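You operate a simulated robot arm through the tools that you are given. There is no shell and no other tool.

You are at the controls of a simulated two-armed robot. One attempt, no reset.

## Task
Check the pH of the blue cup's juice on the white meter.
Fine: blue probe button on, black probe in till a figure shows, rinse in the clear cup, probe back in its stand, button off. Set down upright: black probe.

It is judged by the outcome, as a careful person would: the job done as asked, and still so three seconds after it is handed in. It fails if anything else is knocked over, pushed out of place, dropped, spilled or broken.

## Robot
Two 7-joint arms with fingered hands on one trunk that stands fixed in place. Base frame: the origin is at the foot of the trunk, x ahead of it, y to its left, z up. Lengths are in mm, angles in rad, forces in N, time in s.
The left shoulder is at [70, 139, 1133], the right one opposite. Each reaches about 832 mm from its shoulder. Payload 3.9 kg a hand.
The tool frame of a hand sits at the grasp point between the pads (the TCP): z along the fingers, y along the line on which they close. The tips reach 29 mm beyond it. The gripper opens to 100 mm; its body begins 34 mm behind the TCP. The gripper is a hand of 5 fingers: y runs from the thumb to the fingers, the wrist lies at [-15, -105, -177] in the tool frame, and closing takes about 1.5 s.
Orientation is told as [roll, pitch, yaw] about the base's x, y, z axes, in that order, counted from this pose: with the fingers straight down and the wrist toward the robot, the tool's x, y and z point along [0, 1, 0], [1, 0, 0] and [0, 0, -1] of the base frame.

## Interface
- The arms move only by the tool drive_tool. It takes "left_increments", "right_increments" or both (then of equal length, played together; a hand with none holds still); each is a list of rows, each a list of 7 numbers: the turn, a rotation vector about the tool's x, y, z in units of 120 degrees (1.0 is 120 degrees), then the shift along the tool's x, y, z in units of 250 mm (1.0 is 250 mm), then the finger opening in mm, from 0 to 100. In form: [[ax, ay, az, dx, dy, dz, hand], ...]. A call has 1 to 20 rows; each row is the pose to reach, as a shift and turn from the pose commanded when the call began, along the tool's axes at that moment. A call with a number of a shift or a turn outside -1 to 1 is refused whole. Each row takes 0.2 s and may step no farther than 50 mm and 0.15 rad from the row before; otherwise, or with a gripper value out of range, the whole call is refused. Where a pose cannot be reached the arm comes as near as it can. A force on the tool above 40 N (or 10 N above the force at the start of the call, whichever is more), or a blocked arm, ends the call early, and 0.2 s more pass. Each finger travels about 153 mm/s and halts on what it meets, pressing with about 27 N; the grip force reading is that of the motor and also rises with nothing between the fingers. The clock runs only during rows and for 0.2 s after the last one: add rows that repeat a pose to give the fingers time. It gives the time, the measured TCP pose, the force on the tool (base axes), the opening and the grip force at its end, in the units of the frame above (readings bear some noise), with the torque about the TCP (base axes, N m) and any sound that the robot's microphone picked up.
- Cameras (640 x 400 px; columns grow to the right, rows downward): "scene" is now at [128.5, 44.1, 1456.8]; the picture's right is [0.49, -0.87, 0.00], its down [-0.49, -0.28, -0.83] and it looks along [0.72, 0.41, -0.56] (base axes); focal length 267 px, centre (320, 200). "left" rides on the left gripper at [-66, -86, -121] in its tool frame; the picture's right is [-0.76, -0.31, 0.58], its down [0.59, -0.70, 0.40] and it looks along [0.28, 0.64, 0.71] (tool axes); focal length 247 px, centre (320, 200). "right" rides on the right gripper at [65, -86, -121] in its tool frame; the picture's right is [-0.76, 0.31, -0.58], its down [-0.59, -0.70, 0.40] and it looks along [-0.28, 0.64, 0.71] (tool axes); focal length 247 px, centre (320, 200).
- snapshot(camera): a new picture of that camera. No time passes.
- move_column(by): slides the trunk up (or, below 0, down) by that many mm; the arms and the scene camera ride with it, the base frame stays. It gives what a move gives, with no picture.
- hand_shape(shape, hand): the hand has 5 fingers and takes this shape, open, in about a second: jaw (thumb against the fingers, like two jaws); tri (thumb and two fingers); tip (a fingertip pinch); poke (one finger out to press); point (the index stretched); flat (the hand flat); cup (the hand cupped); fist (a fist). The gripper value then closes the fingers along that shape, each until it touches; the sizes above hold for jaw. It gives what a move gives, with no picture.
- pan_tilt(pan, tilt): turns the head with the scene camera to pan (to the left, within 1.501 rad either way) and tilt (down, from -0.506 to 1.204), counted from straight ahead of the robot. It gives what a move gives.
- pixel_to_xyz(camera, pixels): for up to 12 pixels [column, row] of the newest picture of that camera ("zoom" is the newest enlarged one), the place [x, y, z] in the base frame of the surface seen there, good to about 3 mm. No time passes.
- zoom(camera, box): a new picture of the part [left, top, right, bottom] of that camera's present view, enlarged. No time passes.
- finish_job(): hands the job in; it is judged then, once.

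Unless the task says otherwise, let go and move clear before handing in.

The tools are called after ">>>" as name(argument=value, ...) on one line, values as JSON. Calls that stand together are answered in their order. drive_tool: Moves the arms, as the interface text tells. Its arguments: {"type":"object","properties":{"left_increments":{"type":"array"},"right_increments":{"type":"array"}},"required":[]} The other tools are called the same way: move_column (by) moves the trunk up or down; hand_shape (shape, hand) gives the hand a shape; pan_tilt (pan, tilt) turns the head that bears the scene camera; snapshot (camera) takes a picture; pixel_to_xyz (camera, pixels) gives the place of the surface under pixels of a picture; zoom (camera, box) takes an enlarged picture of a part of a camera's view; finish_job () hands the job in.

At the start:

```text
time_s: 0.0
left_eef_pos: [394.1, 451.1, 1266.8]
left_tool_rot: [-0.002, 0.0, 0.367]
left_ft_force: [-0.5, -1.1, -0.1]
left_torque: [-0.01, 0.0, 0.0]
left_width: 99.6
left_grip_force: 0.0
left_shape: jaw
right_eef_pos: [366.6, -0.2, 1318.3]
right_tool_rot: [0.0, 0.001, 0.369]
right_ft_force: [0.4, 0.6, -0.5]
right_torque: [-0.03, 0.01, -0.01]
right_width: 99.8
right_grip_force: 0.0
right_shape: jaw
trunk travel left (down, up): [-775.0, 65.0]
head pan, tilt (commanded): [0.511, 0.597]
```

scene: 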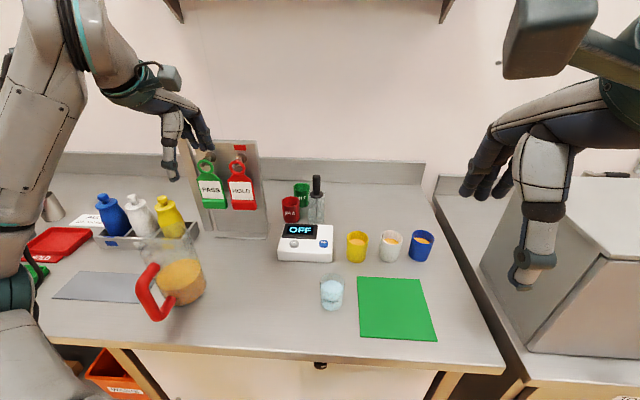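
right: 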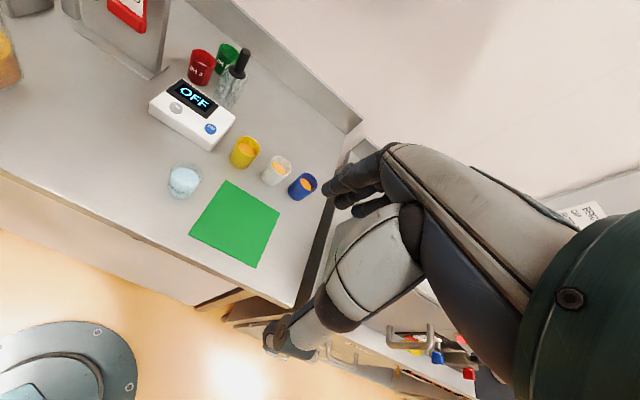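
left: 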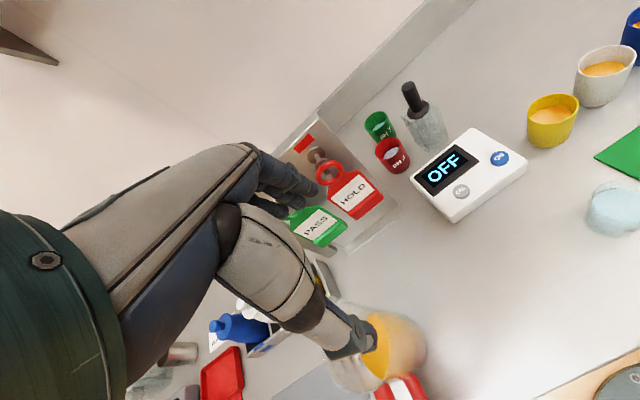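

The scene shows the white meter near (305,243) reading OFF, the black probe in its stand at (317,200), the blue cup at (421,246) and the clear cup at (331,292). I'll zoom in and measure these before moving.

>>> zoom(camera="scene", box=[260, 160, 450, 320])

>>> pixel_to_xyz(camera="scene", pixels=[[317, 179], [317, 190], [317, 205], [317, 220], [421, 237], [421, 258], [331, 282], [331, 306], [323, 243], [293, 244], [390, 300], [302, 188]])

```text
2.50 times, centred on (355, 240) of scene
```

zoom: 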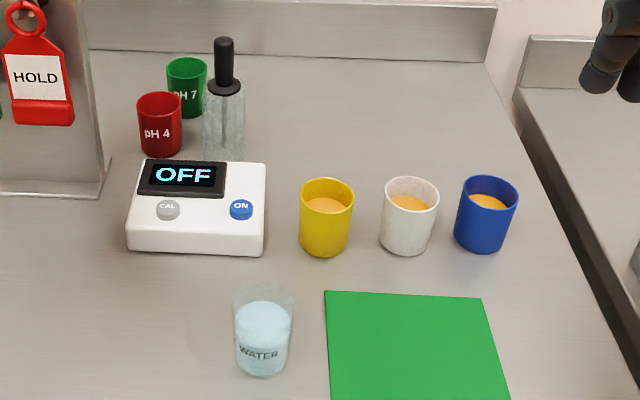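

```text
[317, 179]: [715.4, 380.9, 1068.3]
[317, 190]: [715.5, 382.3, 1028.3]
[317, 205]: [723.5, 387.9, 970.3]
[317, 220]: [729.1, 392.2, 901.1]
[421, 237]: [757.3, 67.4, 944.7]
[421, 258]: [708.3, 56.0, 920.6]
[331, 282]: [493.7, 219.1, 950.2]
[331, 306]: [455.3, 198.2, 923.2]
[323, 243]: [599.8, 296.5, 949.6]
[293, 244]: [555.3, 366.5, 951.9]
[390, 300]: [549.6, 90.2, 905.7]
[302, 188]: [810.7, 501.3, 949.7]
```

The zoom shows the probe as a black handle standing in a clear holder behind the meter, with the blue ON button at zoom (241,209). I'll zoom further on the probe, the button, and the cups.

>>> zoom(camera="scene", box=[275, 165, 355, 265])

>>> zoom(camera="left", box=[350, 60, 550, 220])

>>> zoom(camera="right", box=[140, 30, 340, 220])

```text
4.00 times, centred on (315, 215) of scene
```

zoom: 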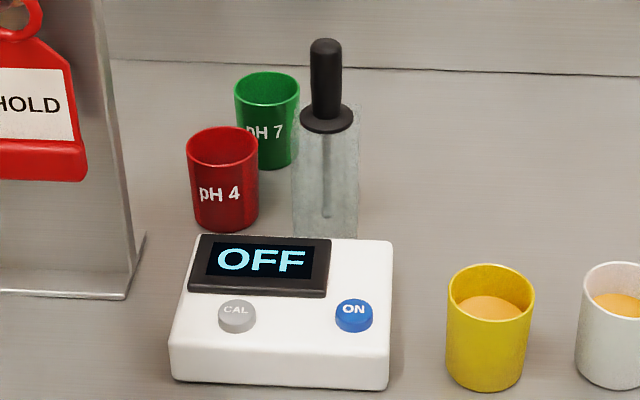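

```text
2.50 times, centred on (450, 140) of left
```

zoom: 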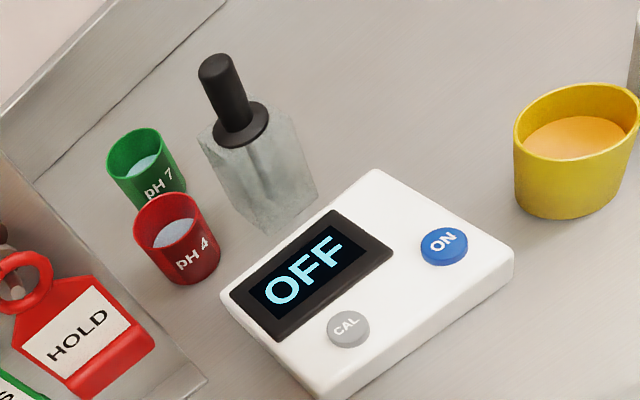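

```text
2.11 times, centred on (240, 125) of right
```

zoom: 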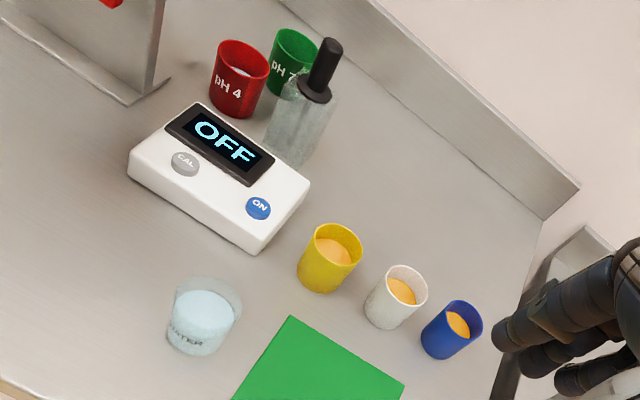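

I see the probe handle with a flange resting on a clear block, and the pH cups right behind it. I'll enlarge the probe and take measurements of it and its holder.

>>> zoom(camera="scene", box=[295, 170, 343, 230])

```text
6.67 times, centred on (319, 200) of scene
```

zoom: 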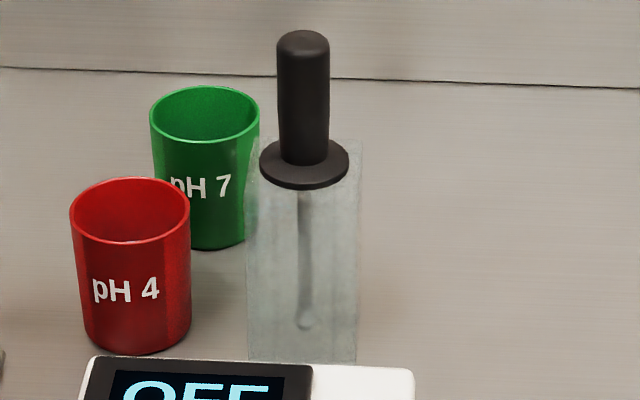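

>>> pixel_to_xyz(camera="zoom", pixels=[[303, 36], [303, 50], [303, 80], [303, 120], [282, 90], [325, 90], [303, 150], [303, 178], [262, 165], [346, 165], [303, 186], [255, 165]])

>>> pixel_to_xyz(camera="zoom", pixels=[[300, 200], [303, 320], [252, 160], [358, 150], [252, 350], [352, 355], [300, 240], [130, 240], [205, 140], [70, 215], [190, 215], [130, 350]])

```text
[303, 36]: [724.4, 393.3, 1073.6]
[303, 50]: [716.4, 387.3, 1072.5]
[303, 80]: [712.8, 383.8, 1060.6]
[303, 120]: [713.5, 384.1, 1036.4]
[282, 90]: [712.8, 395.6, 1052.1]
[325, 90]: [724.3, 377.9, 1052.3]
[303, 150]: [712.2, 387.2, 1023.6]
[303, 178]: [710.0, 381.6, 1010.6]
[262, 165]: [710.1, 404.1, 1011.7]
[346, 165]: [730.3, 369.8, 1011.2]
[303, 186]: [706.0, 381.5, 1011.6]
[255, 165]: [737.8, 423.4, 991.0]
```

```text
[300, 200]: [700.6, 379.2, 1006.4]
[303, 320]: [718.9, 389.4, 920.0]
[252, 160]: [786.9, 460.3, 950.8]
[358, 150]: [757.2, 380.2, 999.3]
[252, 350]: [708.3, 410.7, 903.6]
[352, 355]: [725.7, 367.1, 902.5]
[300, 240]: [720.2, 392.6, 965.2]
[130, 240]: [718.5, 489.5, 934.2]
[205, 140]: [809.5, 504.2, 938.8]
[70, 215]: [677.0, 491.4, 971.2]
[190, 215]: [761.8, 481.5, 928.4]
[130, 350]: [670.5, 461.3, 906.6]
```

The handle's axis comes out near (723, 390), with its top at z≈1073, the flange at z≈1011 and the tip at z≈920. Next I'll measure the meter button and the cups.

>>> zoom(camera="scene", box=[270, 215, 350, 265])

```text
8.00 times, centred on (310, 240) of scene
```

zoom: 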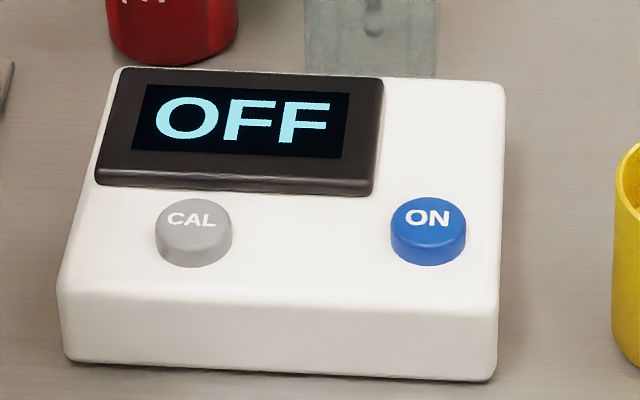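

>>> pixel_to_xyz(camera="zoom", pixels=[[428, 220], [400, 220], [456, 220], [428, 203], [428, 236], [428, 280], [194, 220], [240, 120], [80, 290], [480, 300], [490, 100], [130, 80]])

>>> zoom(camera="scene", box=[340, 215, 440, 275])

```text
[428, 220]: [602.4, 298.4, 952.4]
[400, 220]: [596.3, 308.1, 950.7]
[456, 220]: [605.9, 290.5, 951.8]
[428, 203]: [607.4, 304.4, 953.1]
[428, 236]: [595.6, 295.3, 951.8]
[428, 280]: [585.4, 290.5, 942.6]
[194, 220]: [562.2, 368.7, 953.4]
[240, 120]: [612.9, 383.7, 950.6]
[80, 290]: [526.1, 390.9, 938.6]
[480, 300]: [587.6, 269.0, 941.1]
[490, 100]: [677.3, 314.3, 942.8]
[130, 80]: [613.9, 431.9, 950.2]
```

```text
6.40 times, centred on (390, 245) of scene
```

zoom: 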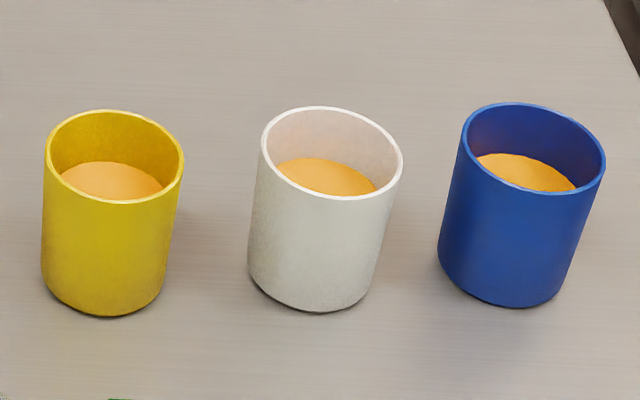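

The blue button's top centre is about (602, 299, 952). Now the rims and liquid of the blue cup.

>>> pixel_to_xyz(camera="zoom", pixels=[[533, 103], [533, 192], [464, 145], [603, 170], [525, 172], [500, 165], [555, 180], [510, 290], [118, 180], [118, 200], [330, 175], [330, 196]])

>>> zoom(camera="scene", box=[295, 265, 367, 320])

```text
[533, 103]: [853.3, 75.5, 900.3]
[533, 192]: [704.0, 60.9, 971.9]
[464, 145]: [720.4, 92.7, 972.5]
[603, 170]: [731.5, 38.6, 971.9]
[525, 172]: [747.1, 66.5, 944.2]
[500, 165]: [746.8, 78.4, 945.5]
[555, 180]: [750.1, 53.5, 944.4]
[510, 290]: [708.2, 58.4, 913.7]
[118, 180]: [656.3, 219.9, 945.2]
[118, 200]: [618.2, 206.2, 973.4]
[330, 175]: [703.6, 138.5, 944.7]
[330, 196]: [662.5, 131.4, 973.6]
```

```text
7.27 times, centred on (331, 292) of scene
```

zoom: 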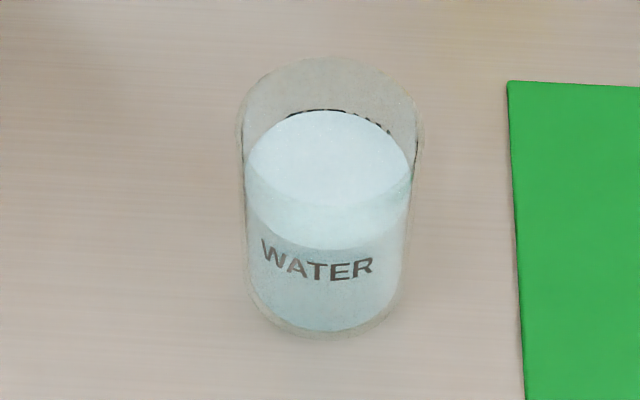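

The blue cup's rim is at z≈972 and its juice at z≈945, centred near (731, 64). Next is the clear water cup.

>>> pixel_to_xyz(camera="zoom", pixels=[[330, 115], [330, 150], [330, 180], [330, 200], [240, 140], [415, 140], [330, 60], [260, 150], [400, 150], [330, 320], [330, 335], [330, 260]])

>>> pan_tilt(pan=0.4, tilt=0.75)

>>> snapshot(camera="scene")

```text
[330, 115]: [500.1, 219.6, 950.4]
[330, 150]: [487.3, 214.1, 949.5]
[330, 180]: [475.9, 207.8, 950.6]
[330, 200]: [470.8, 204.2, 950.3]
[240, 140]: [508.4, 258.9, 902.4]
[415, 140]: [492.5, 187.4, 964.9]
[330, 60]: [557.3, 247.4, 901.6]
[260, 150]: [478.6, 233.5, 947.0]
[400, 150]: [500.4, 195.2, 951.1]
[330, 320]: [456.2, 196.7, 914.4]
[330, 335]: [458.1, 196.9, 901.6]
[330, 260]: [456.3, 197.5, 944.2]
```

```text
time_s: 0.7
left_eef_pos: [392.5, 452.4, 1265.5]
left_tool_rot: [0.0, 0.002, 0.368]
left_ft_force: [-0.3, -0.3, 0.1]
left_torque: [-0.03, 0.0, 0.0]
left_width: 99.9
left_grip_force: 0.0
left_shape: jaw
right_eef_pos: [366.5, -0.4, 1318.9]
right_tool_rot: [0.0, -0.001, 0.369]
right_ft_force: [0.5, 0.1, 0.4]
right_torque: [0.03, -0.03, 0.01]
right_width: 99.8
right_grip_force: 0.0
right_shape: jaw
trunk travel left (down, up): [-775.0, 65.0]
head pan, tilt (commanded): [0.4, 0.75]
```

```text
taken
```

scene: 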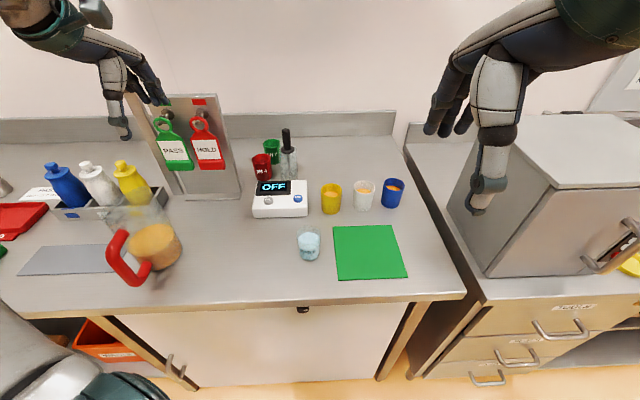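

The water surface is at z≈950, centred near (485, 212). I'll put the left hand into the poke shape here in free air and look at where its fingertip lies.

>>> hand_shape(hand="left", shape="poke")

>>> snapshot(camera="left")

>>> snapshot(camera="scene")

>>> snapshot(camera="right")

```text
time_s: 1.6
left_eef_pos: [392.2, 452.2, 1265.1]
left_tool_rot: [0.001, 0.001, 0.369]
left_ft_force: [1.0, 0.0, -0.1]
left_torque: [-0.04, 0.03, -0.04]
left_width: 0.0
left_grip_force: 0.0
left_shape: poke
right_eef_pos: [365.7, -0.8, 1319.3]
right_tool_rot: [-0.001, 0.001, 0.371]
right_ft_force: [0.5, 0.0, 0.5]
right_torque: [-0.02, -0.01, 0.03]
right_width: 99.9
right_grip_force: 0.1
right_shape: jaw
trunk travel left (down, up): [-775.0, 65.0]
head pan, tilt (commanded): [0.4, 0.75]
```

```text
taken
```

left: 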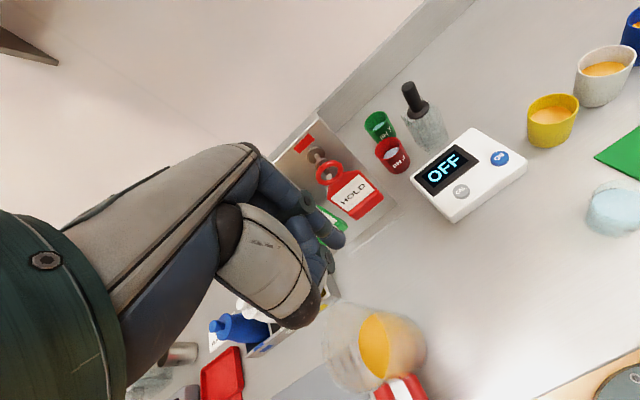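

```text
taken
```

scene: 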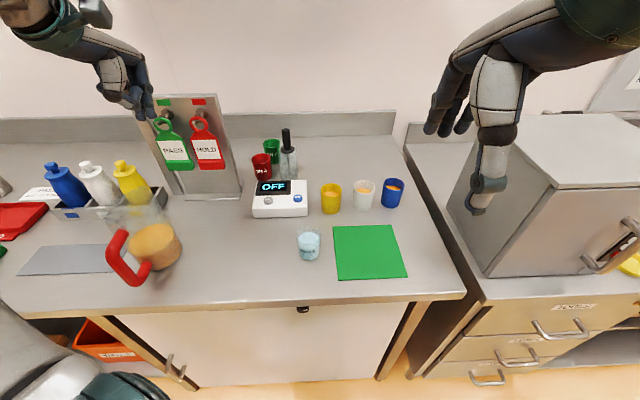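

```text
taken
```

right: 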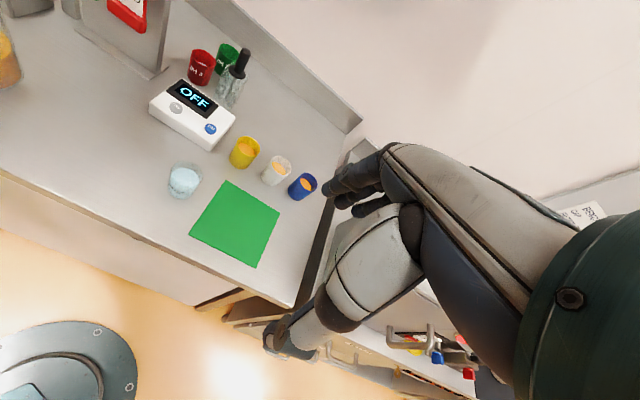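

In the left view, one finger is stretched out ending around (338,241). I'll zoom there and measure the tip.

>>> zoom(camera="left", box=[250, 160, 370, 320])

>>> zoom(camera="scene", box=[90, 40, 190, 140])

>>> pixel_to_xyz(camera="left", pixels=[[338, 242], [330, 230], [342, 238], [333, 246], [310, 205], [325, 262]])

```text
2.50 times, centred on (310, 240) of left
```

zoom: 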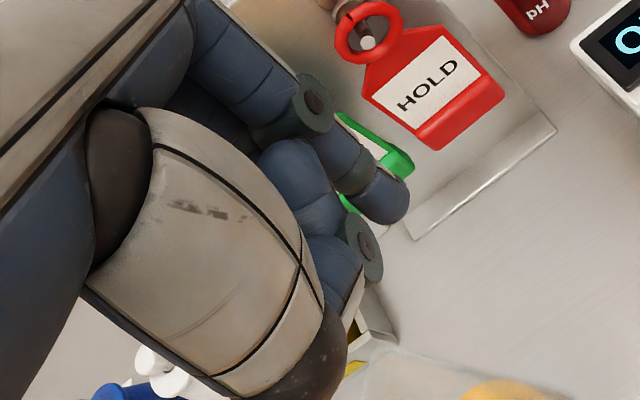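

```text
4.00 times, centred on (140, 90) of scene
```

zoom: 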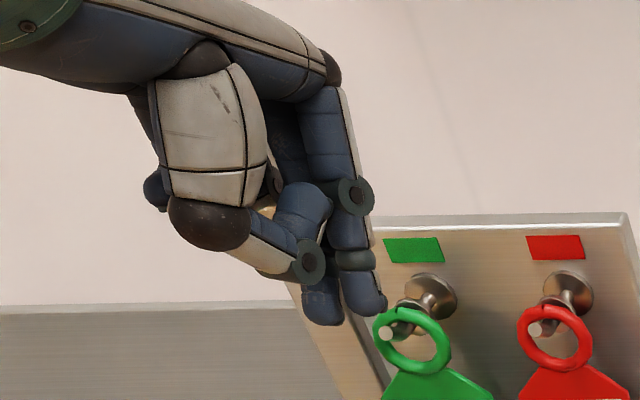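

```text
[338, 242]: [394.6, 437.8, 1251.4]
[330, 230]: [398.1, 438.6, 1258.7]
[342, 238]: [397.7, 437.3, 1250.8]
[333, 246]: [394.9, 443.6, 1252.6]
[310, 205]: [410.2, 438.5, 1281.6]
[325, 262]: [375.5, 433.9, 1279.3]
```

The scene zoom shows two tips at zoom (370,310) and (325,318). I'll measure both to learn which part is lowest.

>>> pixel_to_xyz(camera="zoom", pixels=[[370, 305], [368, 315], [355, 312], [378, 300], [325, 318], [318, 310], [332, 322], [325, 300], [355, 195], [310, 262], [345, 280], [300, 200]])

>>> zoom(camera="scene", box=[120, 80, 170, 130])

```text
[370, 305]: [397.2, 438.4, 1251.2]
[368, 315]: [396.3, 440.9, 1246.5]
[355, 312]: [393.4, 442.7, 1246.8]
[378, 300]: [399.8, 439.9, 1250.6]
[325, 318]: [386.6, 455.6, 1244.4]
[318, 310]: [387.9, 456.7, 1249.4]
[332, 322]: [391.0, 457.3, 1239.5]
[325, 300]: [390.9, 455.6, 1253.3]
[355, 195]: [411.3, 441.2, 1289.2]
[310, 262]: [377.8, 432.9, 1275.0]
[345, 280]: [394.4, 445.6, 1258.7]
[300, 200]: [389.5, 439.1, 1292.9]
```

```text
8.00 times, centred on (145, 105) of scene
```

zoom: 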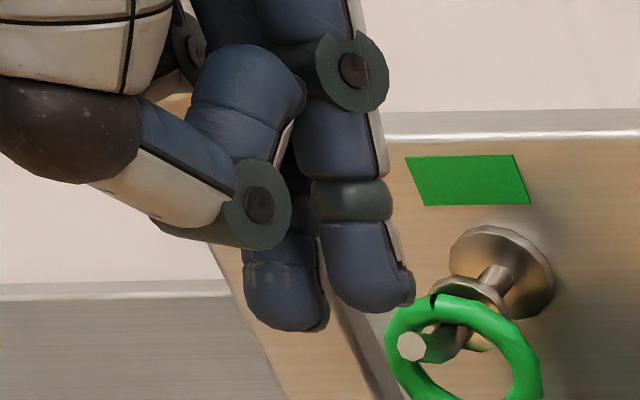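

Both fingertips of the poke shape sit close to the TCP, about 25 mm beyond it, so either will land on the 24 mm button. I'll move the left hand to about 130 mm above the button at (602, 299).

>>> drive_tool(left_increments=[[0, 0, 0, -0.097, 0.063, 0.082, 0], [0, 0, 0, -0.194, 0.125, 0.164, 0], [0, 0, 0, -0.291, 0.188, 0.247, 0], [0, 0, 0, -0.388, 0.25, 0.329, 0], [0, 0, 0, -0.486, 0.313, 0.411, 0], [0, 0, 0, -0.583, 0.375, 0.493, 0], [0, 0, 0, -0.68, 0.438, 0.576, 0], [0, 0, 0, -0.777, 0.5, 0.658, 0], [0, 0, 0, -0.874, 0.563, 0.74, 0], [0, 0, 0, -0.874, 0.563, 0.74, 0]])

>>> snapshot(camera="scene")

>>> snapshot(camera="left")

>>> snapshot(camera="right")

```text
time_s: 3.8
left_eef_pos: [609.8, 294.3, 1098.6]
left_tool_rot: [0.013, 0.008, 0.366]
left_ft_force: [0.1, 0.4, -0.1]
left_torque: [0.02, 0.0, -0.01]
left_width: 0.0
left_grip_force: 0.1
left_shape: poke
left hand out of reach, approached as far as the arm can: row 3, 6, 7, 8, 9, 10
right_eef_pos: [365.3, 0.4, 1318.3]
right_tool_rot: [0.001, -0.002, 0.368]
right_ft_force: [-0.1, -0.8, 0.2]
right_torque: [-0.04, -0.02, 0.02]
right_width: 99.8
right_grip_force: 0.0
right_shape: jaw
trunk travel left (down, up): [-775.0, 65.0]
head pan, tilt (commanded): [0.4, 0.75]
```

```text
taken
```

scene: 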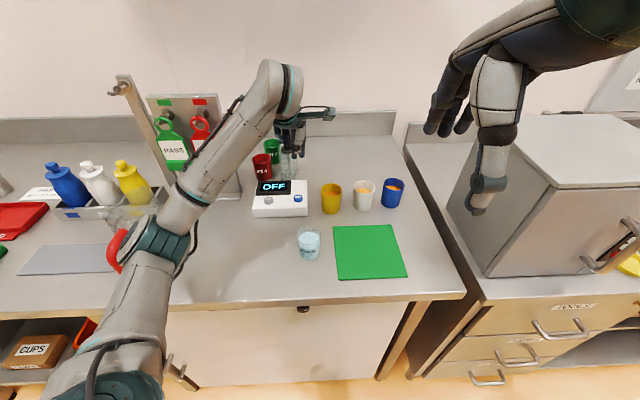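

```text
taken
```

left: 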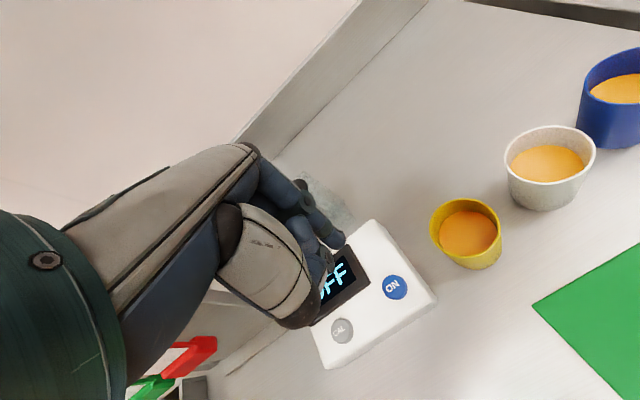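

```text
taken
```

right: 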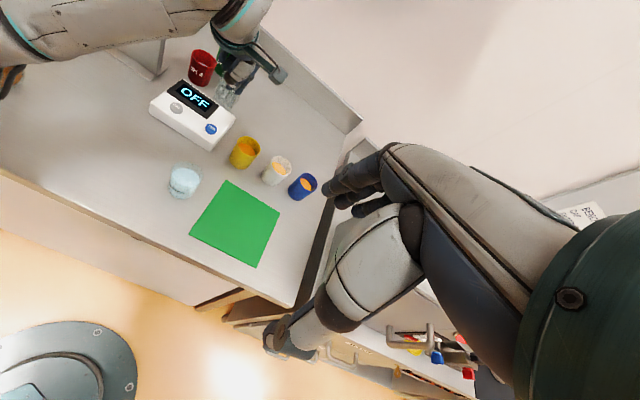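

The controller reports "out of reach" from row 6 on, with TCP at (610, 294, 1098) instead of (602, 299, 1080), so a wrist or joint limit is in play. I'll look at where the arm's elbow and wrist lie.

>>> pixel_to_xyz(camera="scene", pixels=[[275, 80], [165, 245], [215, 150], [140, 330], [320, 113], [298, 150], [300, 120], [120, 380], [290, 135]])

>>> zoom(camera="scene", box=[220, 50, 360, 180])

```text
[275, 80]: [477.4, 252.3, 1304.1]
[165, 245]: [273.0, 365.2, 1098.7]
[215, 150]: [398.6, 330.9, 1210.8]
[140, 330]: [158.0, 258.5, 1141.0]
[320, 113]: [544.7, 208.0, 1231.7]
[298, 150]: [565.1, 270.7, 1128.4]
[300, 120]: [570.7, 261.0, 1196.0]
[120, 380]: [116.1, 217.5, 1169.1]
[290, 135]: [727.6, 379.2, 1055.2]
```

```text
3.08 times, centred on (290, 115) of scene
```

zoom: 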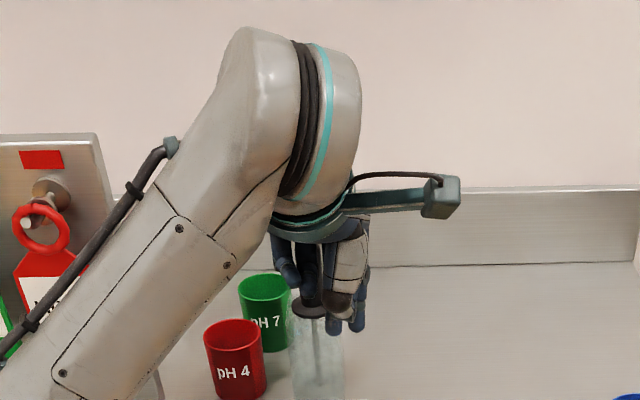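

The elbow sits low (z≈1090) while the wrist is up at 1275, so the wrist is bent hard. Raising the trunk to the top should ease that, so I'll do that first.

>>> move_column(by=65)

```text
time_s: 4.8
left_eef_pos: [610.1, 294.2, 1162.9]
left_tool_rot: [0.013, 0.009, 0.37]
left_ft_force: [-0.2, 0.8, -0.5]
left_torque: [0.01, 0.0, 0.01]
left_width: 0.1
left_grip_force: 0.1
left_shape: poke
right_eef_pos: [366.4, -1.0, 1383.2]
right_tool_rot: [-0.001, 0.0, 0.367]
right_ft_force: [-0.2, 0.0, 0.4]
right_torque: [0.03, 0.0, 0.03]
right_width: 99.6
right_grip_force: 0.0
right_shape: jaw
trunk travel left (down, up): [-840.0, 0.0]
head pan, tilt (commanded): [0.4, 0.75]
```

The trunk is now at the top and the TCP is at (610, 294, 1163). I'll turn the hand's yaw toward 0, which lines it up better with the forearm, and check the reach reports.

>>> drive_tool(left_increments=[[0, 0, 0.035, 0, 0, 0, 0], [0, 0, 0.07, 0, 0, 0, 0], [0, 0, 0.105, 0, 0, 0, 0], [0, 0, 0.14, 0, 0, 0, 0], [0, 0, 0.175, 0, 0, 0, 0], [0, 0, 0.175, 0, 0, 0, 0]])

```text
time_s: 6.2
left_eef_pos: [608.8, 292.7, 1163.6]
left_tool_rot: [0.008, 0.014, 0.002]
left_ft_force: [-0.8, -0.9, -0.1]
left_torque: [-0.02, 0.03, -0.03]
left_width: 0.1
left_grip_force: 0.1
left_shape: poke
right_eef_pos: [366.1, 0.1, 1383.7]
right_tool_rot: [0.0, 0.0, 0.369]
right_ft_force: [0.2, -0.2, 0.1]
right_torque: [0.02, 0.01, -0.01]
right_width: 99.9
right_grip_force: 0.2
right_shape: jaw
trunk travel left (down, up): [-840.0, 0.0]
head pan, tilt (commanded): [0.4, 0.75]
```

That turn went cleanly with no reach warning. I'll now lower in steps over the button to z≈1030.

>>> drive_tool(left_increments=[[0, 0, 0, 0.006, -0.007, 0.1, 0], [0, 0, 0, 0.012, -0.014, 0.2, 0], [0, 0, 0, 0.018, -0.021, 0.3, 0], [0, 0, 0, 0.024, -0.028, 0.4, 0], [0, 0, 0, 0.024, -0.028, 0.47, 0], [0, 0, 0, 0.024, -0.028, 0.53, 0], [0, 0, 0, 0.024, -0.028, 0.53, 0]])

>>> snapshot(camera="left")

>>> snapshot(camera="scene")

>>> snapshot(camera="right")

```text
time_s: 7.8
left_eef_pos: [627.7, 309.2, 1045.8]
left_tool_rot: [0.014, 0.028, -0.007]
left_ft_force: [-0.3, 0.8, -0.2]
left_torque: [0.01, 0.03, -0.01]
left_width: 0.0
left_grip_force: 0.1
left_shape: poke
left hand out of reach, approached as far as the arm can: row 3, 4, 5, 6, 7
right_eef_pos: [365.8, 0.6, 1384.7]
right_tool_rot: [0.0, -0.002, 0.37]
right_ft_force: [0.1, -0.1, -0.7]
right_torque: [0.01, 0.0, 0.02]
right_width: 99.9
right_grip_force: 0.0
right_shape: jaw
trunk travel left (down, up): [-840.0, 0.0]
head pan, tilt (commanded): [0.4, 0.75]
```

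```text
taken
```

left: 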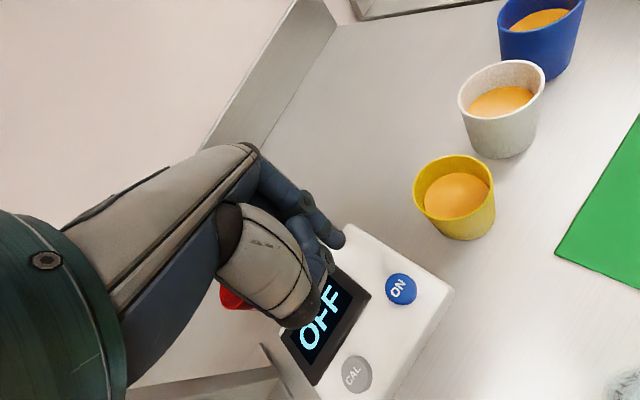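

```text
taken
```

scene: 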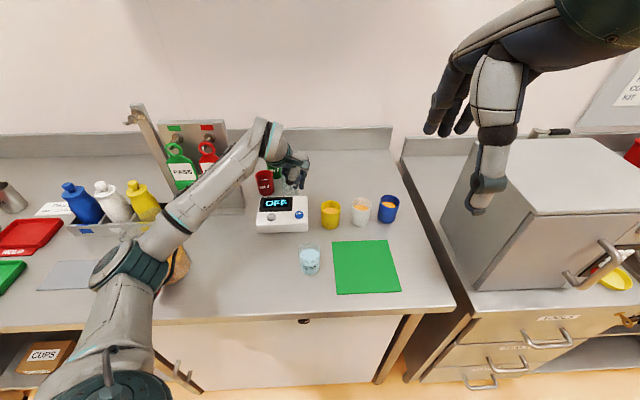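

```text
taken
```

right: 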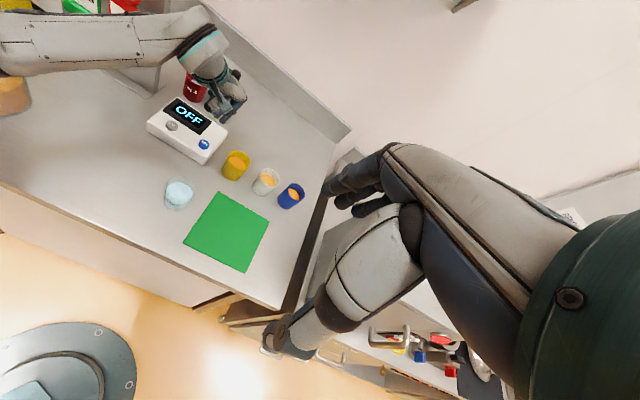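

The arm stopped at (628, 309, 1046), so some joint limit pushes the hand outward. I'll measure the present elbow, forearm and table edge to understand the limit.

>>> pixel_to_xyz(camera="scene", pixels=[[125, 262], [150, 240], [200, 190], [245, 145], [115, 320], [265, 130], [285, 150], [300, 180], [300, 315], [175, 265], [200, 318], [100, 385]])

>>> zoom(camera="scene", box=[60, 100, 340, 400])

```text
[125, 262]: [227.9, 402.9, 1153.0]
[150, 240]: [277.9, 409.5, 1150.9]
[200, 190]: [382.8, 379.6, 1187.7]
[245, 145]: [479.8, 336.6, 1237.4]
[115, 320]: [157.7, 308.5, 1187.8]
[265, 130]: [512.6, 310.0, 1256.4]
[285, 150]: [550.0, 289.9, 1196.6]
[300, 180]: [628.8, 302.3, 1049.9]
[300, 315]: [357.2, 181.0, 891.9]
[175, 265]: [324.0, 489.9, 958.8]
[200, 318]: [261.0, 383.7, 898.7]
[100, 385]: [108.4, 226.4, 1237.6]
```

```text
1.33 times, centred on (200, 250) of scene
```

zoom: 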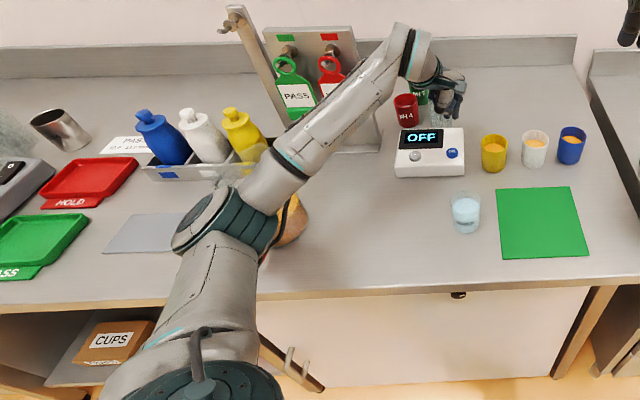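

The elbow is near (240, 410, 1125) and bent about 85°, which seems to limit how close the wrist can come. I'll go up and test a pose above the rinse cup (485, 212) with the hand yawed to about -0.8, so I know what's feasible before holding the probe.

>>> drive_tool(left_increments=[[0, 0, 0, 0, 0, -0.15, 0], [0, 0, 0, 0, 0, -0.3, 0], [0, 0, 0, 0, 0, -0.456, 0], [0, 0, 0.05, -0.05, -0.07, -0.456, 0], [0, 0, 0.1, -0.1, -0.14, -0.456, 0], [0, 0, 0.15, -0.15, -0.21, -0.456, 0], [0, 0, 0.2, -0.2, -0.28, -0.456, 0], [0, 0, 0.25, -0.25, -0.36, -0.456, 0], [0, 0, 0.3, -0.3, -0.43, -0.456, 0], [0, 0, 0.35, -0.35, -0.5, -0.456, 0], [0, 0, 0.382, -0.388, -0.572, -0.456, 0], [0, 0, 0.382, -0.388, -0.572, -0.456, 0]])

>>> snapshot(camera="scene")

```text
time_s: 10.4
left_eef_pos: [485.6, 211.5, 1158.2]
left_tool_rot: [-0.005, 0.014, -0.799]
left_ft_force: [0.0, -0.2, 0.3]
left_torque: [0.0, -0.01, -0.05]
left_width: 0.0
left_grip_force: 0.1
left_shape: poke
right_eef_pos: [367.1, -0.1, 1384.2]
right_tool_rot: [0.001, 0.0, 0.369]
right_ft_force: [-0.2, 1.6, 0.1]
right_torque: [0.04, -0.01, -0.01]
right_width: 99.7
right_grip_force: 0.1
right_shape: jaw
trunk travel left (down, up): [-840.0, 0.0]
head pan, tilt (commanded): [0.4, 0.75]
```

```text
taken
```

scene: 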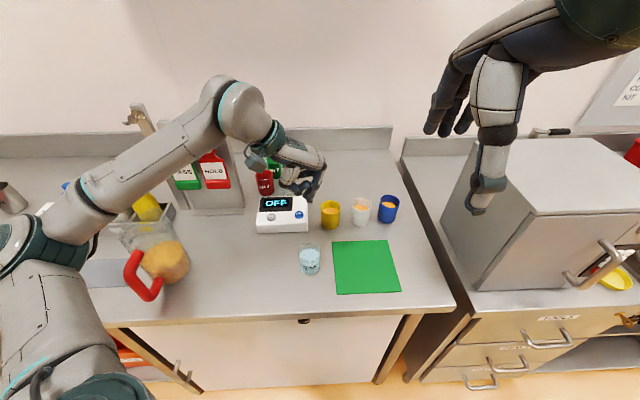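

With yaw -0.8 the pose above the rinse cup is reached exactly, with no warning. I'll test lowering to dip height (TCP z≈1050) there, with the fingertips still about 50 mm above the rim.

>>> drive_tool(left_increments=[[0, 0, 0, 0, 0, 0.09, 0], [0, 0, 0, 0, 0, 0.18, 0], [0, 0, 0, 0, 0, 0.27, 0], [0, 0, 0, 0, 0, 0.36, 0], [0, 0, 0, 0, 0, 0.432, 0], [0, 0, 0, 0, 0, 0.432, 0]])

>>> snapshot(camera="scene")

>>> snapshot(camera="left")

```text
time_s: 11.8
left_eef_pos: [481.8, 210.9, 1052.6]
left_tool_rot: [-0.004, 0.015, -0.797]
left_ft_force: [0.2, -0.7, -1.2]
left_torque: [-0.01, 0.0, 0.02]
left_width: 0.1
left_grip_force: 0.1
left_shape: poke
right_eef_pos: [366.3, 0.6, 1382.6]
right_tool_rot: [0.001, 0.0, 0.368]
right_ft_force: [-0.1, 0.4, -0.3]
right_torque: [-0.01, -0.01, -0.01]
right_width: 99.7
right_grip_force: 0.1
right_shape: jaw
trunk travel left (down, up): [-840.0, 0.0]
head pan, tilt (commanded): [0.4, 0.75]
```

```text
taken
```

scene: 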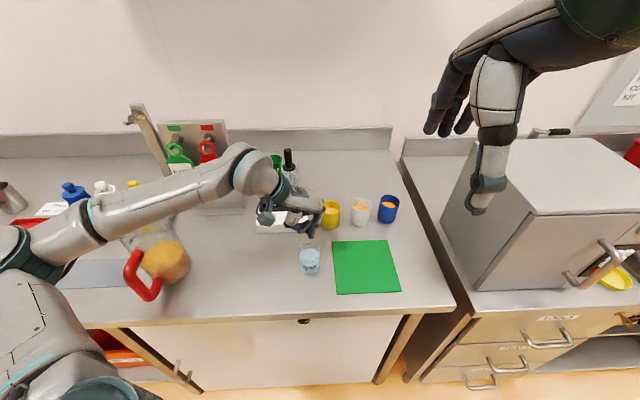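

```text
taken
```

left: 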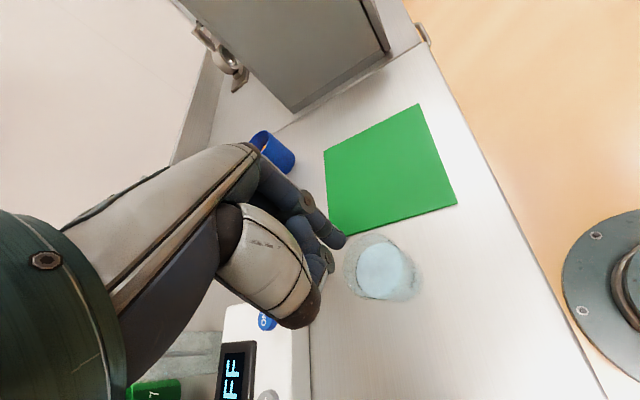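

This works: TCP is at (482, 211, 1053) with no reach warning. Before pressing the button I'll measure the tag board beside the probe, so the forearm can keep clear of it.

>>> pixel_to_xyz(camera="scene", pixels=[[165, 130], [222, 123], [228, 140], [200, 127], [135, 112], [129, 122], [147, 135], [240, 213], [238, 150], [208, 150], [288, 152], [180, 150]])

>>> zoom(camera="scene", box=[100, 90, 340, 240])

```text
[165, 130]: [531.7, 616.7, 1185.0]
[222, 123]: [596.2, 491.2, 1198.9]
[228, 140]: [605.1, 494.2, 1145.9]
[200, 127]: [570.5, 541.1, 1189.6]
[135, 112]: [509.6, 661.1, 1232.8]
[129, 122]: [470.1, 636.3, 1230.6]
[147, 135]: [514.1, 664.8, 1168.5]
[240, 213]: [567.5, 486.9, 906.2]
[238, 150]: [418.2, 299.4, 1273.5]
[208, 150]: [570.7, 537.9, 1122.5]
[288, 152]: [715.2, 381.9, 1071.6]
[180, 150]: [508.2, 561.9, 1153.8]
```

```text
2.67 times, centred on (220, 165) of scene
```

zoom: 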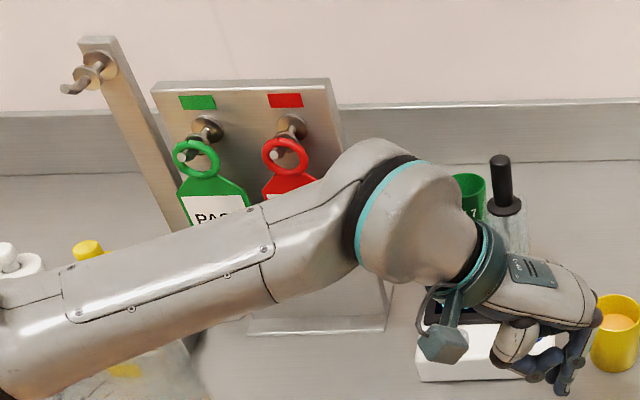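

The tag board starts at y≈490 and tops out at z≈1199, so I'll use a yaw of about +0.3 when grasping the probe to keep the forearm away from it. Now I'll move over the blue button with yaw -0.6 and stop about 35 mm above it.

>>> drive_tool(left_increments=[[0, 0, -0.019, 0.118, 0.017, 0, 0], [-0.003, 0.001, -0.038, 0.236, 0.034, 0, 0], [-0.005, 0.001, -0.057, 0.354, 0.05, 0, 0], [-0.007, 0.002, -0.076, 0.472, 0.067, 0, 0], [-0.007, 0.002, -0.095, 0.59, 0.084, 0, 0], [-0.007, 0.002, -0.095, 0.59, 0.084, 0.08, 0], [-0.007, 0.002, -0.095, 0.59, 0.084, 0.16, 0], [-0.007, 0.002, -0.095, 0.59, 0.084, 0.16, 0]])

>>> snapshot(camera="left")

>>> snapshot(camera="right")

>>> snapshot(camera="scene")

```text
time_s: 13.6
left_eef_pos: [604.4, 300.9, 1010.5]
left_tool_rot: [0.003, 0.003, -0.599]
left_ft_force: [-0.3, 0.4, 0.4]
left_torque: [-0.01, -0.01, -0.03]
left_width: 0.0
left_grip_force: 0.0
left_shape: poke
right_eef_pos: [365.7, 0.6, 1384.7]
right_tool_rot: [-0.001, 0.0, 0.37]
right_ft_force: [-0.3, -0.1, -0.5]
right_torque: [-0.02, -0.02, 0.0]
right_width: 99.6
right_grip_force: 0.1
right_shape: jaw
trunk travel left (down, up): [-840.0, 0.0]
head pan, tilt (commanded): [0.4, 0.75]
```

```text
taken
```

left: 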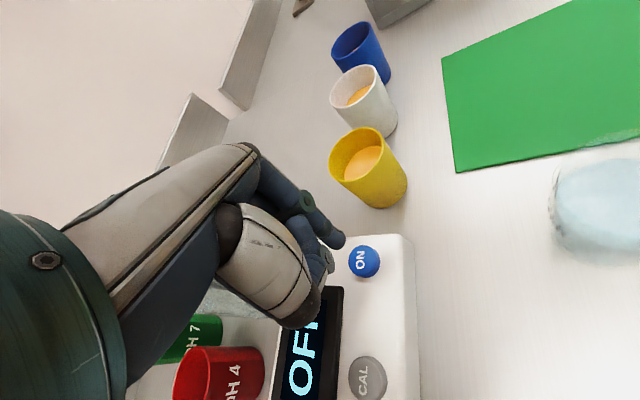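

```text
taken
```

right: 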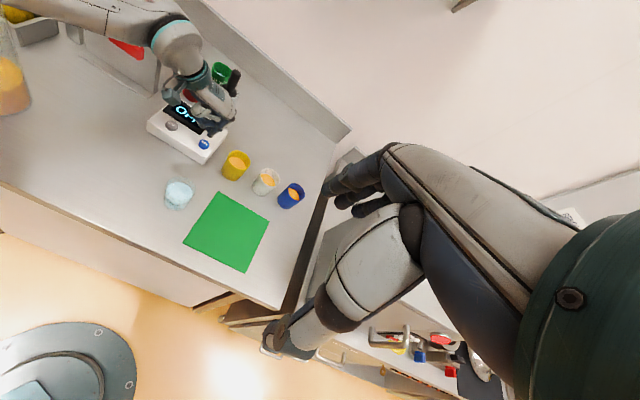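

```text
taken
```

scene: 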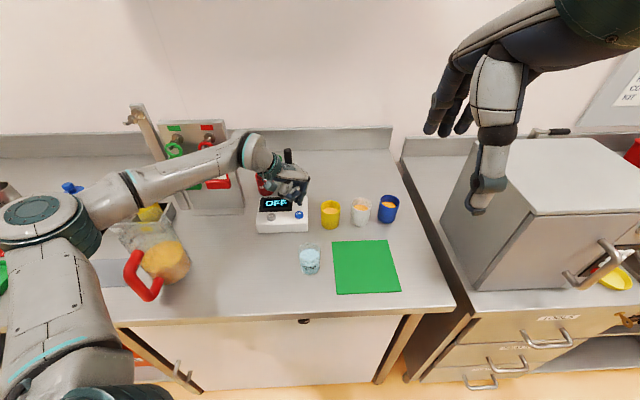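

The fingertip appears near (340,242) in the left view and the button at (364,262). I'll measure both precisely and check the forearm's clearance to the tags.

>>> zoom(camera="scene", box=[240, 140, 340, 240])

>>> pixel_to_xyz(camera="scene", pixels=[[150, 180], [190, 165], [230, 150], [195, 145], [218, 183], [60, 210]])

>>> pixel_to_xyz(camera="left", pixels=[[340, 241], [364, 262], [364, 250], [364, 274], [352, 262], [377, 262], [333, 246], [343, 237]])

```text
4.00 times, centred on (290, 190) of scene
```

zoom: 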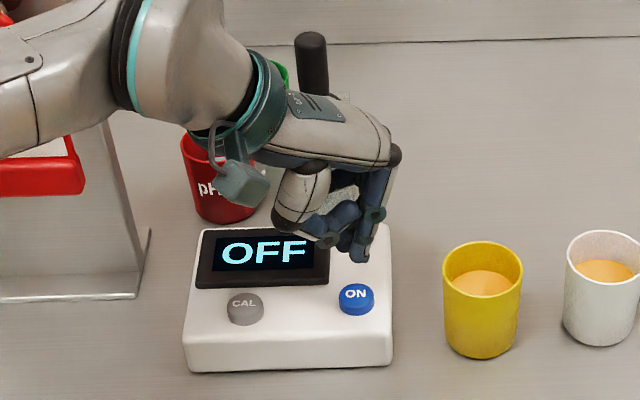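

```text
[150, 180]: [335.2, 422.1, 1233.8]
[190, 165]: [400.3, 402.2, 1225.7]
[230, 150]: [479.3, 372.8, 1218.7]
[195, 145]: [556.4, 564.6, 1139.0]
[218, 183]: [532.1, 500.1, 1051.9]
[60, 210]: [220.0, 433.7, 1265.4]
```

```text
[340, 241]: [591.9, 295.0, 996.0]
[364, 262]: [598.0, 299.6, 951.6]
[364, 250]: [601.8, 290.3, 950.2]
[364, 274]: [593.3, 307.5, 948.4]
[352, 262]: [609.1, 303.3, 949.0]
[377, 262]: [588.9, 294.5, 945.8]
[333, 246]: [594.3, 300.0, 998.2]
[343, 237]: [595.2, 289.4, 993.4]
```

Index tip and thumb tip straddle roughly (606, 299) while the button centre is about (600, 299). I'll shift 5 mm back and go down to just above contact (TCP z≈982).

>>> drive_tool(left_increments=[[0, 0, 0, -0.0146, -0.0114, 0.03, 0], [0, 0, 0, -0.0146, -0.0114, 0.06, 0], [0, 0, 0, -0.0146, -0.0114, 0.09, 0], [0, 0, 0, -0.0146, -0.0114, 0.114, 0], [0, 0, 0, -0.0146, -0.0114, 0.114, 0]])

>>> zoom(camera="scene", box=[260, 160, 330, 240])

>>> zoom(camera="left", box=[280, 180, 420, 320])

>>> zoom(camera="right", box=[140, 60, 280, 180])

```text
time_s: 14.8
left_eef_pos: [600.2, 300.8, 983.5]
left_tool_rot: [0.001, 0.001, -0.599]
left_ft_force: [0.4, -0.1, -0.3]
left_torque: [-0.02, 0.0, -0.02]
left_width: 0.0
left_grip_force: 0.0
left_shape: poke
right_eef_pos: [367.4, 0.4, 1384.3]
right_tool_rot: [0.0, -0.001, 0.368]
right_ft_force: [-0.2, -0.2, 0.5]
right_torque: [0.01, 0.0, -0.06]
right_width: 99.8
right_grip_force: 0.0
right_shape: jaw
trunk travel left (down, up): [-840.0, 0.0]
head pan, tilt (commanded): [0.4, 0.75]
```

```text
5.00 times, centred on (295, 200) of scene
```

zoom: 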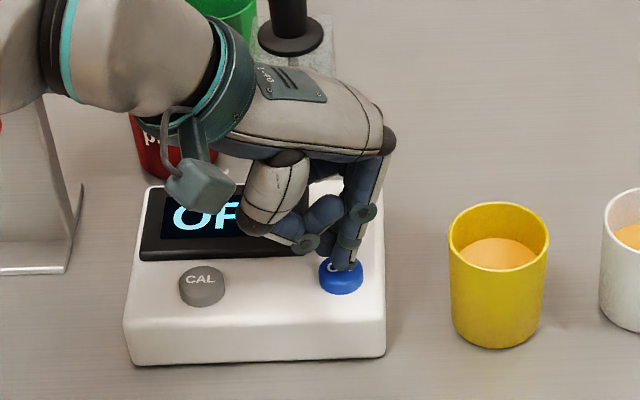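

```text
2.86 times, centred on (350, 250) of left
```

zoom: 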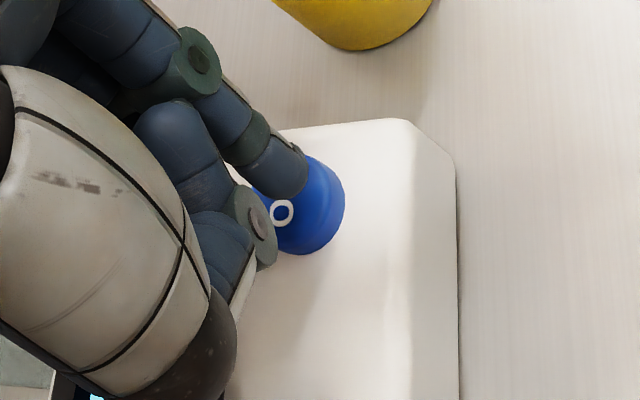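

```text
3.33 times, centred on (210, 120) of right
```

zoom: 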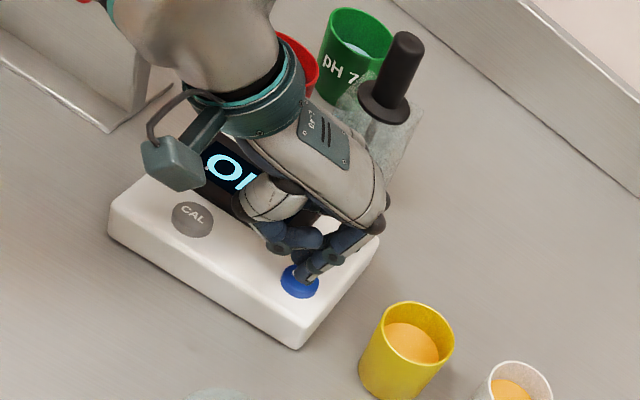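

The fingertips are right over the button, with the thumb tip slightly lower. I'll nudge 2 mm away from the screen bezel and press down in small steps, watching the force.

>>> drive_tool(left_increments=[[0, 0, 0, -0.0043, 0.0078, 0.008, 0], [0, 0, 0, -0.0043, 0.0078, 0.016, 0], [0, 0, 0, -0.0043, 0.0078, 0.024, 0], [0, 0, 0, -0.0043, 0.0078, 0.032, 0]])

>>> zoom(camera="scene", box=[260, 160, 330, 240])

```text
time_s: 15.8
left_eef_pos: [599.0, 297.6, 976.5]
left_tool_rot: [0.004, 0.001, -0.599]
left_ft_force: [-0.1, 0.4, 4.2]
left_torque: [0.03, -0.01, 0.03]
left_width: 0.0
left_grip_force: 0.0
left_shape: poke
right_eef_pos: [364.9, 0.0, 1384.1]
right_tool_rot: [0.0, 0.0, 0.37]
right_ft_force: [-0.2, -0.1, 1.1]
right_torque: [0.0, 0.02, -0.03]
right_width: 99.8
right_grip_force: 0.1
right_shape: jaw
trunk travel left (down, up): [-840.0, 0.0]
head pan, tilt (commanded): [0.4, 0.75]
heard: click
```

```text
5.00 times, centred on (295, 200) of scene
```

zoom: 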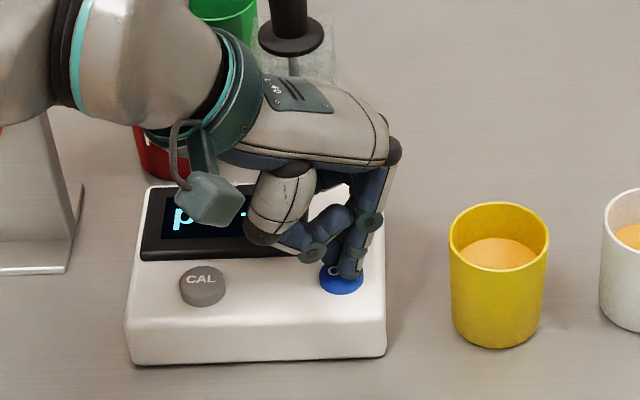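

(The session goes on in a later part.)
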